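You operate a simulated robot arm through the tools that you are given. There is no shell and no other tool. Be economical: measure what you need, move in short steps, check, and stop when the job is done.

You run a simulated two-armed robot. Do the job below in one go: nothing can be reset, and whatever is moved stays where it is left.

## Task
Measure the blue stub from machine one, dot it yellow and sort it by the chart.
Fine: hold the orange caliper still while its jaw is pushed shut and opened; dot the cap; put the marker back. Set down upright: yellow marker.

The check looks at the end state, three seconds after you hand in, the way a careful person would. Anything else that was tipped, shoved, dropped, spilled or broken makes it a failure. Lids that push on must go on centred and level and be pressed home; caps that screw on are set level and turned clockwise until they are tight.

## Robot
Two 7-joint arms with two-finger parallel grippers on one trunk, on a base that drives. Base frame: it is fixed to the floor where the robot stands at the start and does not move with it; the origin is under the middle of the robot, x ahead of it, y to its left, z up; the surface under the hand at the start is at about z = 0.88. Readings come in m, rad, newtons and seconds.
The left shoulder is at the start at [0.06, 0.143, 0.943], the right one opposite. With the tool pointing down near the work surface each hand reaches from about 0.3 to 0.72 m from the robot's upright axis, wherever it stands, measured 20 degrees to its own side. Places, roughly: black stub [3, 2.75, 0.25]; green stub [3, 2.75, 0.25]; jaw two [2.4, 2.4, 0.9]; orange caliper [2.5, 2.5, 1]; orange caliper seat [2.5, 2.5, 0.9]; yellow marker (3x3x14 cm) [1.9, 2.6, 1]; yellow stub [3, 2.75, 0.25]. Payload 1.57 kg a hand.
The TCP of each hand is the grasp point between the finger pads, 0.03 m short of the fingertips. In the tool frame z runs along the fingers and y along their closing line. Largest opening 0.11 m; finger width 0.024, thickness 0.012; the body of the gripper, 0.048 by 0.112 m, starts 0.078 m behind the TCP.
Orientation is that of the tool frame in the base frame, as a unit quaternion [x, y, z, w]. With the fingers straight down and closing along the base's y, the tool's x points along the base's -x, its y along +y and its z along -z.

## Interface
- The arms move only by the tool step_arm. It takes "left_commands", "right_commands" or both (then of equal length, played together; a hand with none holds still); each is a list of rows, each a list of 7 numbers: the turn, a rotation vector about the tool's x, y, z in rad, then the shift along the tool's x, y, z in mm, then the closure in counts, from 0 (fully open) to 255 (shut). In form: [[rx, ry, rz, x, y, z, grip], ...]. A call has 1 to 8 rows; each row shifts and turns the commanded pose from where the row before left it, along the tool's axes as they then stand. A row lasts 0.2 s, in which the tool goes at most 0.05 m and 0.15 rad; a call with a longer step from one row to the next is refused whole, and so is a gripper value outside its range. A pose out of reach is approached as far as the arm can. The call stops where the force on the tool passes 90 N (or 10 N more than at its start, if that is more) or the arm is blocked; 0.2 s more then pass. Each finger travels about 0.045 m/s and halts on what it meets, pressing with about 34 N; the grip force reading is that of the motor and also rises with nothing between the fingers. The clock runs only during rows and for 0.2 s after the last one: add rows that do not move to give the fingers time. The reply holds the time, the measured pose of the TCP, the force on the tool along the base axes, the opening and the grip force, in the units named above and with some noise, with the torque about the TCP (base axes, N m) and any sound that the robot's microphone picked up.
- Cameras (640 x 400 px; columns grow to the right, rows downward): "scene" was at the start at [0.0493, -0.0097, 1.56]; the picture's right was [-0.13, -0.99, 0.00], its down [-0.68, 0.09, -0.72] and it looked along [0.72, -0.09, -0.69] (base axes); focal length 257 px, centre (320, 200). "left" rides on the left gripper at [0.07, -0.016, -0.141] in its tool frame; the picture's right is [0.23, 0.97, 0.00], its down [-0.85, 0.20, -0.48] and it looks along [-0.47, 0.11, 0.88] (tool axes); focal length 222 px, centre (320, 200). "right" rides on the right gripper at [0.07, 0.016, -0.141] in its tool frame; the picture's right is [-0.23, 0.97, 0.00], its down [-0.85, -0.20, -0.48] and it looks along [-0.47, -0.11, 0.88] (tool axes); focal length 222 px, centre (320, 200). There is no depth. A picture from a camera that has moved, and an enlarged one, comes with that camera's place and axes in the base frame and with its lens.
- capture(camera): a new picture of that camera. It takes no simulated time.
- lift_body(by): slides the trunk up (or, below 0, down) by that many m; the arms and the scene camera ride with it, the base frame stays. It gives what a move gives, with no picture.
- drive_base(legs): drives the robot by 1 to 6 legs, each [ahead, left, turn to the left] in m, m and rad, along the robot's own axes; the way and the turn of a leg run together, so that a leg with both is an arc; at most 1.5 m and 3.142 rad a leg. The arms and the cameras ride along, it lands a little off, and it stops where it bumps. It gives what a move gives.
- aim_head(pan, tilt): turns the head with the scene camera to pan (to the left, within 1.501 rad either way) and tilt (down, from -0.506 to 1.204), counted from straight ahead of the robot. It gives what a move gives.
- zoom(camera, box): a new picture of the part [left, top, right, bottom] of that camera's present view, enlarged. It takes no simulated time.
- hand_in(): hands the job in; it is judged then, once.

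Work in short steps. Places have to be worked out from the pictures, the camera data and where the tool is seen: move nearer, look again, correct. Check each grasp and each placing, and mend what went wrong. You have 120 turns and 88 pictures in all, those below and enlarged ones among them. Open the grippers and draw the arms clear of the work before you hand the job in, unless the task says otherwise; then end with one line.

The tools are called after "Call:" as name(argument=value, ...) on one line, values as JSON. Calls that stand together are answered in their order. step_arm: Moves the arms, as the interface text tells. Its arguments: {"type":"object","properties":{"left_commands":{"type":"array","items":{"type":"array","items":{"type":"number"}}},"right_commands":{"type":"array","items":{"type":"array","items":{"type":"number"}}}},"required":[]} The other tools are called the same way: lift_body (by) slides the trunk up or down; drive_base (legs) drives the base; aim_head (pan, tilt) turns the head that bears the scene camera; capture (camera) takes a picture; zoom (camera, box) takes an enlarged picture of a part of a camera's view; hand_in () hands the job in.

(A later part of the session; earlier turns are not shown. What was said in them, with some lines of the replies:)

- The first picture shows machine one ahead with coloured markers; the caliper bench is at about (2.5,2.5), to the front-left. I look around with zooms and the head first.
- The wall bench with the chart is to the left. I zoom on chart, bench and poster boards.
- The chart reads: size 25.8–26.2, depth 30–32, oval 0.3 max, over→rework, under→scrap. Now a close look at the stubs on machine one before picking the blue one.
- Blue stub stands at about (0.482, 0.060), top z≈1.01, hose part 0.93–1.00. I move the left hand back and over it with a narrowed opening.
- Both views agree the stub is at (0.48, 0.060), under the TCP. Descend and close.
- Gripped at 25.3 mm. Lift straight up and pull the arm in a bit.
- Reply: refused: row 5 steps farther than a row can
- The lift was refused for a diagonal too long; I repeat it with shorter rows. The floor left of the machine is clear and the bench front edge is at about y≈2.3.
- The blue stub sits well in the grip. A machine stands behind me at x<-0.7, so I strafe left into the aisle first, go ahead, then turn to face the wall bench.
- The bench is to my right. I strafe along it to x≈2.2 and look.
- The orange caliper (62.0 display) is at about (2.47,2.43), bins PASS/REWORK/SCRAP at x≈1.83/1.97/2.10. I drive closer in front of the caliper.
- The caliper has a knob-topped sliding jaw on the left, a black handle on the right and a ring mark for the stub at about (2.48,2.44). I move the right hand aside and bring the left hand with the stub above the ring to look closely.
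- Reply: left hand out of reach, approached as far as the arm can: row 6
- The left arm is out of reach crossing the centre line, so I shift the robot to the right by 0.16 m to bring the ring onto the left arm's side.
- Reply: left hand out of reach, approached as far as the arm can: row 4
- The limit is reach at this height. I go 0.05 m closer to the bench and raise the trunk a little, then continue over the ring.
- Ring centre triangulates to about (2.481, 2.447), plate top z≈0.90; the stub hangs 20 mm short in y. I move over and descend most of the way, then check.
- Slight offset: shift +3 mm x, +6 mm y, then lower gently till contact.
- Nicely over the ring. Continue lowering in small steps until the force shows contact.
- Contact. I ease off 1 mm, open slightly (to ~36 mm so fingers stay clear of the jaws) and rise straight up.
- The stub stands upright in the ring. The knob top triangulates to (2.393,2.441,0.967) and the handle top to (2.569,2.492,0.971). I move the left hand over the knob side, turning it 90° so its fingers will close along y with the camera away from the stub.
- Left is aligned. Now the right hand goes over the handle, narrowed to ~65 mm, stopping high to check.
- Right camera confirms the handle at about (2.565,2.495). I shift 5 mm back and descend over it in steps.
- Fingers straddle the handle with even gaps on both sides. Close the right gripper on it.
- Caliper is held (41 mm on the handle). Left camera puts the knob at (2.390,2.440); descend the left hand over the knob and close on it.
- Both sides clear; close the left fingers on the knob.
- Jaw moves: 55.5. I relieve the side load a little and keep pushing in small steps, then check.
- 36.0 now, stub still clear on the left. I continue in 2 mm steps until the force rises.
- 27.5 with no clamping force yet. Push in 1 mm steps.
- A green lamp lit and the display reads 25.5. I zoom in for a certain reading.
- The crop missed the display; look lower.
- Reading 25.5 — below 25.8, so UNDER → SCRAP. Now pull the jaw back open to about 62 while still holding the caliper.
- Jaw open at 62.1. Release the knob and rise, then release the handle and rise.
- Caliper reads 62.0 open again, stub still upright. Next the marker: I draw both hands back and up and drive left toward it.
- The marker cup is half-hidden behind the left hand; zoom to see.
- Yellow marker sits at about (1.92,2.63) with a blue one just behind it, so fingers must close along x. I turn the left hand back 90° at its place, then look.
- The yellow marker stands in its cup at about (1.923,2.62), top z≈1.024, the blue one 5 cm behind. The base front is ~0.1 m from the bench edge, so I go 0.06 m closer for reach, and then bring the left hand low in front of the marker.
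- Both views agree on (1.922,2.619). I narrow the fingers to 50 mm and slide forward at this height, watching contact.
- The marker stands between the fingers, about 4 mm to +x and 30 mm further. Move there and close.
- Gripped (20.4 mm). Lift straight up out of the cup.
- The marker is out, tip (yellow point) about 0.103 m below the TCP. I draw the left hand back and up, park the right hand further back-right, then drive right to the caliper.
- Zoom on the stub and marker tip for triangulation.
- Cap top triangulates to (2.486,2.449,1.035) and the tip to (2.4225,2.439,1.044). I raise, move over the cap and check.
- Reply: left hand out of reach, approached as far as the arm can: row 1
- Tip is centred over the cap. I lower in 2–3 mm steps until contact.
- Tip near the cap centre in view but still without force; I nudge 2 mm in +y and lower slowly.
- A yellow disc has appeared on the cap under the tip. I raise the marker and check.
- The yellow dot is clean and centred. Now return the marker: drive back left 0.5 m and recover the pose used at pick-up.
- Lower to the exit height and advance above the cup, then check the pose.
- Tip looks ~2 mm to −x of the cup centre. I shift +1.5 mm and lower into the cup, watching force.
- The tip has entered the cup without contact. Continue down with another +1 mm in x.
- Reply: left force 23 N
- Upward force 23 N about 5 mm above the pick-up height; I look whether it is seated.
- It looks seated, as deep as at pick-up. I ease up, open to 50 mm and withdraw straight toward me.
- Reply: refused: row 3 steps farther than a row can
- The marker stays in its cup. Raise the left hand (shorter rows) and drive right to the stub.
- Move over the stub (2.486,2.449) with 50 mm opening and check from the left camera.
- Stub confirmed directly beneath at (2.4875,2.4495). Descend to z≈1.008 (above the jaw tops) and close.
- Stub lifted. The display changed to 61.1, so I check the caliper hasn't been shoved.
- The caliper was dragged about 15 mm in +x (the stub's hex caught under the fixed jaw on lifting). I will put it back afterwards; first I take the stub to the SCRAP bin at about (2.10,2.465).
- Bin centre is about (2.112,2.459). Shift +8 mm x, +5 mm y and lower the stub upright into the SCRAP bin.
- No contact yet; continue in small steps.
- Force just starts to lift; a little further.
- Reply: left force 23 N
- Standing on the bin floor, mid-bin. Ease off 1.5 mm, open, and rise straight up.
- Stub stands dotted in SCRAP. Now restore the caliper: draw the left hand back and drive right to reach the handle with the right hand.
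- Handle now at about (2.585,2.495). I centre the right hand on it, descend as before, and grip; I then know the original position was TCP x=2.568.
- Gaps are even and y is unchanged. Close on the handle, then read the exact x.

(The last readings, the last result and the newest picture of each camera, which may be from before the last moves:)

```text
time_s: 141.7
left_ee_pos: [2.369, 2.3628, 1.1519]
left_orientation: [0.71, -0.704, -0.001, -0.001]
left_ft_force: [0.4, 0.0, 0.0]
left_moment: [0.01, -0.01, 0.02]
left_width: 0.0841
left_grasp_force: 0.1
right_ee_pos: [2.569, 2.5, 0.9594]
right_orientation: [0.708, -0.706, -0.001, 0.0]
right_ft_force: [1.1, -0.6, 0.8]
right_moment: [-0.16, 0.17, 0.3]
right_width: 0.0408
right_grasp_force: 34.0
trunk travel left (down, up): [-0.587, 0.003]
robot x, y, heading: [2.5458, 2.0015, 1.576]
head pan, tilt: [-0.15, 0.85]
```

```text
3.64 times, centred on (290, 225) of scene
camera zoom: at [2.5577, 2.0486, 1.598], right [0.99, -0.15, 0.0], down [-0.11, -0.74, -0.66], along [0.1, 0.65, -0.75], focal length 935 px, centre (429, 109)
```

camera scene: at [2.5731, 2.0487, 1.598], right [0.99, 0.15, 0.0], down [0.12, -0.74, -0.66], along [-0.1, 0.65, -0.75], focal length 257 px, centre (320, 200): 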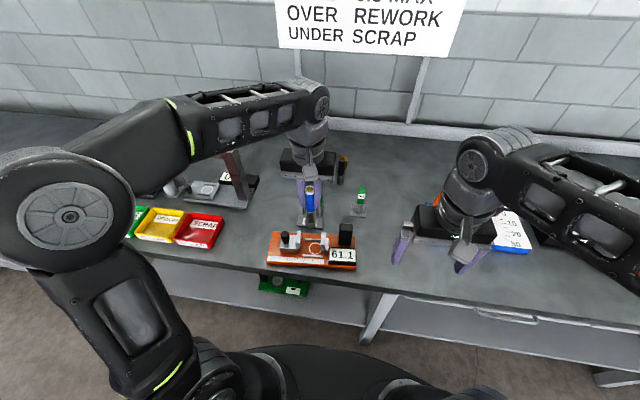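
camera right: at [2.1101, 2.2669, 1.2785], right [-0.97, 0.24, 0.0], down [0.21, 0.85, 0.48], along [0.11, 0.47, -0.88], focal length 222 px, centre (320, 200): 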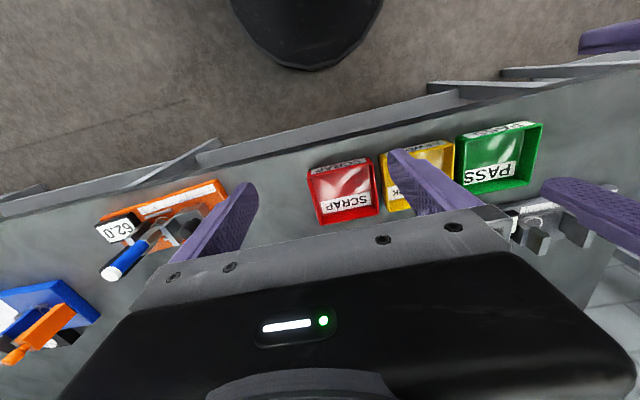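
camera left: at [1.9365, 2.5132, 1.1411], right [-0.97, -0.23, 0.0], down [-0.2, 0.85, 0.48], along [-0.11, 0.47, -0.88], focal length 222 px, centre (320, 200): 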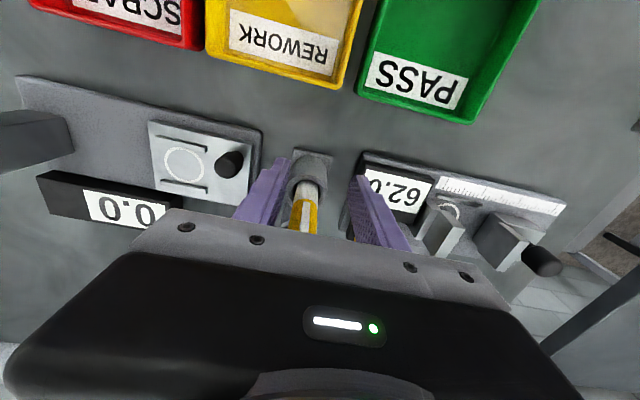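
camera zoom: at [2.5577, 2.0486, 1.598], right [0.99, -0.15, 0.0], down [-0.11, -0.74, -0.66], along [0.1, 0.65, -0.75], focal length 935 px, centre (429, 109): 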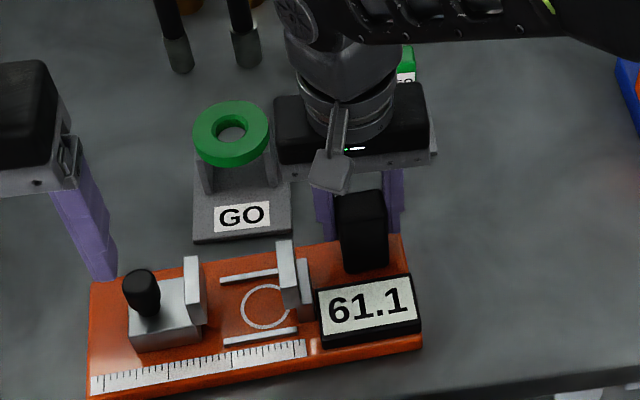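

The caliper is back (handle x≈2.568, ring ≈(2.482,2.45)). Release the handle, rise and draw both arms clear.

Call:
step_arm(right_commands=[[0, 0, 0, 0, 0, 0, 150], [0, 0, 0, 0, 0, 0, 105], [0, 0, 0, 0, 0, 0, 105], [0, 0, 0, 0, 0, 0, 105], [0, 0, 0, 0, 0, -30, 105], [0, 0, 0, 0, 0, -40, 105], [0, 0, 0, 0, 0, -40, 105], [0, 0, 0, 0, 0, -40, 105]])

Call:
step_arm(right_commands=[[0, 0, 0, 45, 0, 0, 0], [0, 0, 0, 45, 0, 0, 0], [0, 0, 0, 45, 0, 0, 0], [0, 0, 0, 45, 0, 0, 0], [0, 0, 0, 0, 0, 0, 0]], left_commands=[[0, 0, 0, 40, 0, 0, 0], [0, 0, 0, 20, 0, 0, 0], [0, 0, 0, 0, 0, 0, 0], [0, 0, 0, 0, 0, 0, 0], [0, 0, 0, 0, 0, 0, 0]])

Call:
drive_base(legs=[[-0.25, 0, 0]])

Call:
aim_head(pan=0.3, tilt=0.7)

Call:
capture(camera="scene")

Call:
zoom(camera="scene", box=[180, 120, 400, 270])

```text
time_s: 143.5
left_ee_pos: [2.3682, 2.3636, 1.1533]
left_orientation: [0.71, -0.704, -0.001, -0.002]
left_ft_force: [0.3, -0.6, -0.5]
left_moment: [0.0, -0.03, -0.02]
left_width: 0.0844
left_grasp_force: 0.0
right_ee_pos: [2.57, 2.4967, 1.1103]
right_orientation: [0.708, -0.706, 0.0, 0.0]
right_ft_force: [0.5, 0.2, -0.8]
right_moment: [0.01, 0.06, -0.02]
right_width: 0.0646
right_grasp_force: 0.0
trunk travel left (down, up): [-0.587, 0.003]
robot x, y, heading: [2.5519, 2.0019, 1.581]
head pan, tilt: [-0.15, 0.85]
```

```text
time_s: 144.7
left_ee_pos: [2.3674, 2.3027, 1.1526]
left_orientation: [0.71, -0.704, -0.001, -0.002]
left_ft_force: [0.5, -0.7, 0.9]
left_moment: [-0.02, -0.01, 0.02]
left_width: 0.1102
left_grasp_force: 0.0
right_ee_pos: [2.5677, 2.3192, 1.1101]
right_orientation: [0.708, -0.706, -0.001, 0.0]
right_ft_force: [0.1, 0.1, -0.4]
right_moment: [-0.02, 0.0, -0.03]
right_width: 0.11
right_grasp_force: 0.1
trunk travel left (down, up): [-0.587, 0.003]
robot x, y, heading: [2.5496, 2.0012, 1.575]
head pan, tilt: [-0.15, 0.85]
```

```text
time_s: 146.6
left_ee_pos: [2.3679, 2.0423, 1.1525]
left_orientation: [0.71, -0.704, -0.002, -0.003]
left_ft_force: [-0.5, -0.6, -0.2]
left_moment: [0.02, 0.01, -0.02]
left_width: 0.1101
left_grasp_force: 0.1
right_ee_pos: [2.5691, 2.0606, 1.1121]
right_orientation: [0.709, -0.705, -0.001, -0.001]
right_ft_force: [-0.6, -0.4, 1.6]
right_moment: [0.0, -0.03, -0.04]
right_width: 0.1101
right_grasp_force: 0.1
trunk travel left (down, up): [-0.587, 0.003]
robot x, y, heading: [2.5521, 1.7426, 1.574]
head pan, tilt: [-0.15, 0.85]
```

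```text
time_s: 147.5
left_ee_pos: [2.369, 2.0442, 1.1506]
left_orientation: [0.711, -0.703, -0.002, -0.001]
left_ft_force: [-0.4, -0.2, -0.5]
left_moment: [-0.05, 0.0, 0.0]
left_width: 0.1099
left_grasp_force: 0.0
right_ee_pos: [2.5682, 2.0614, 1.11]
right_orientation: [0.709, -0.705, 0.0, 0.0]
right_ft_force: [-0.3, -0.2, -0.5]
right_moment: [0.03, 0.0, 0.0]
right_width: 0.11
right_grasp_force: 0.0
trunk travel left (down, up): [-0.587, 0.003]
robot x, y, heading: [2.5478, 1.7405, 1.578]
head pan, tilt: [0.3, 0.7]
```

```text
7 pictures are left
camera scene: at [2.5218, 1.794, 1.6102], right [0.95, 0.3, 0.0], down [0.19, -0.61, -0.76], along [-0.23, 0.73, -0.64], focal length 257 px, centre (320, 200)
```

scene: 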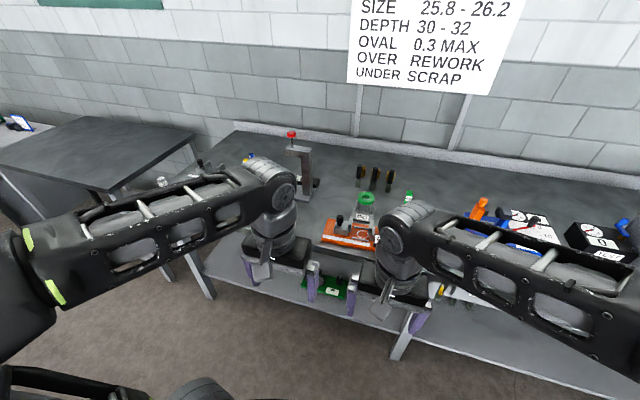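

```text
2.67 times, centred on (290, 195) of scene
camera zoom: at [2.5218, 1.794, 1.6102], right [0.95, 0.3, 0.0], down [0.19, -0.61, -0.76], along [-0.23, 0.73, -0.64], focal length 686 px, centre (400, 213)
```

zoom: 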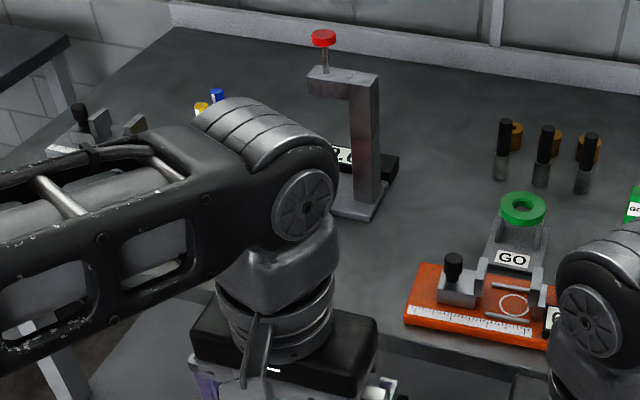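

All is in place: the stub stands dotted in SCRAP, the marker is upright in its cup, the caliper is back and open, and both grippers are open and clear. I hand in.

Call:
hand_in()

```text
The job is handed in.
```

The blue stub measured 25.5 mm, under the 25.8 minimum, so I dotted its cap yellow and stood it in the SCRAP bin. I put the marker back upright in its cup. Lifting the stub out dragged the orange caliper about 15 mm; I slid it back to its place, and its jaw is left open at 61.1 instead of 62.0.
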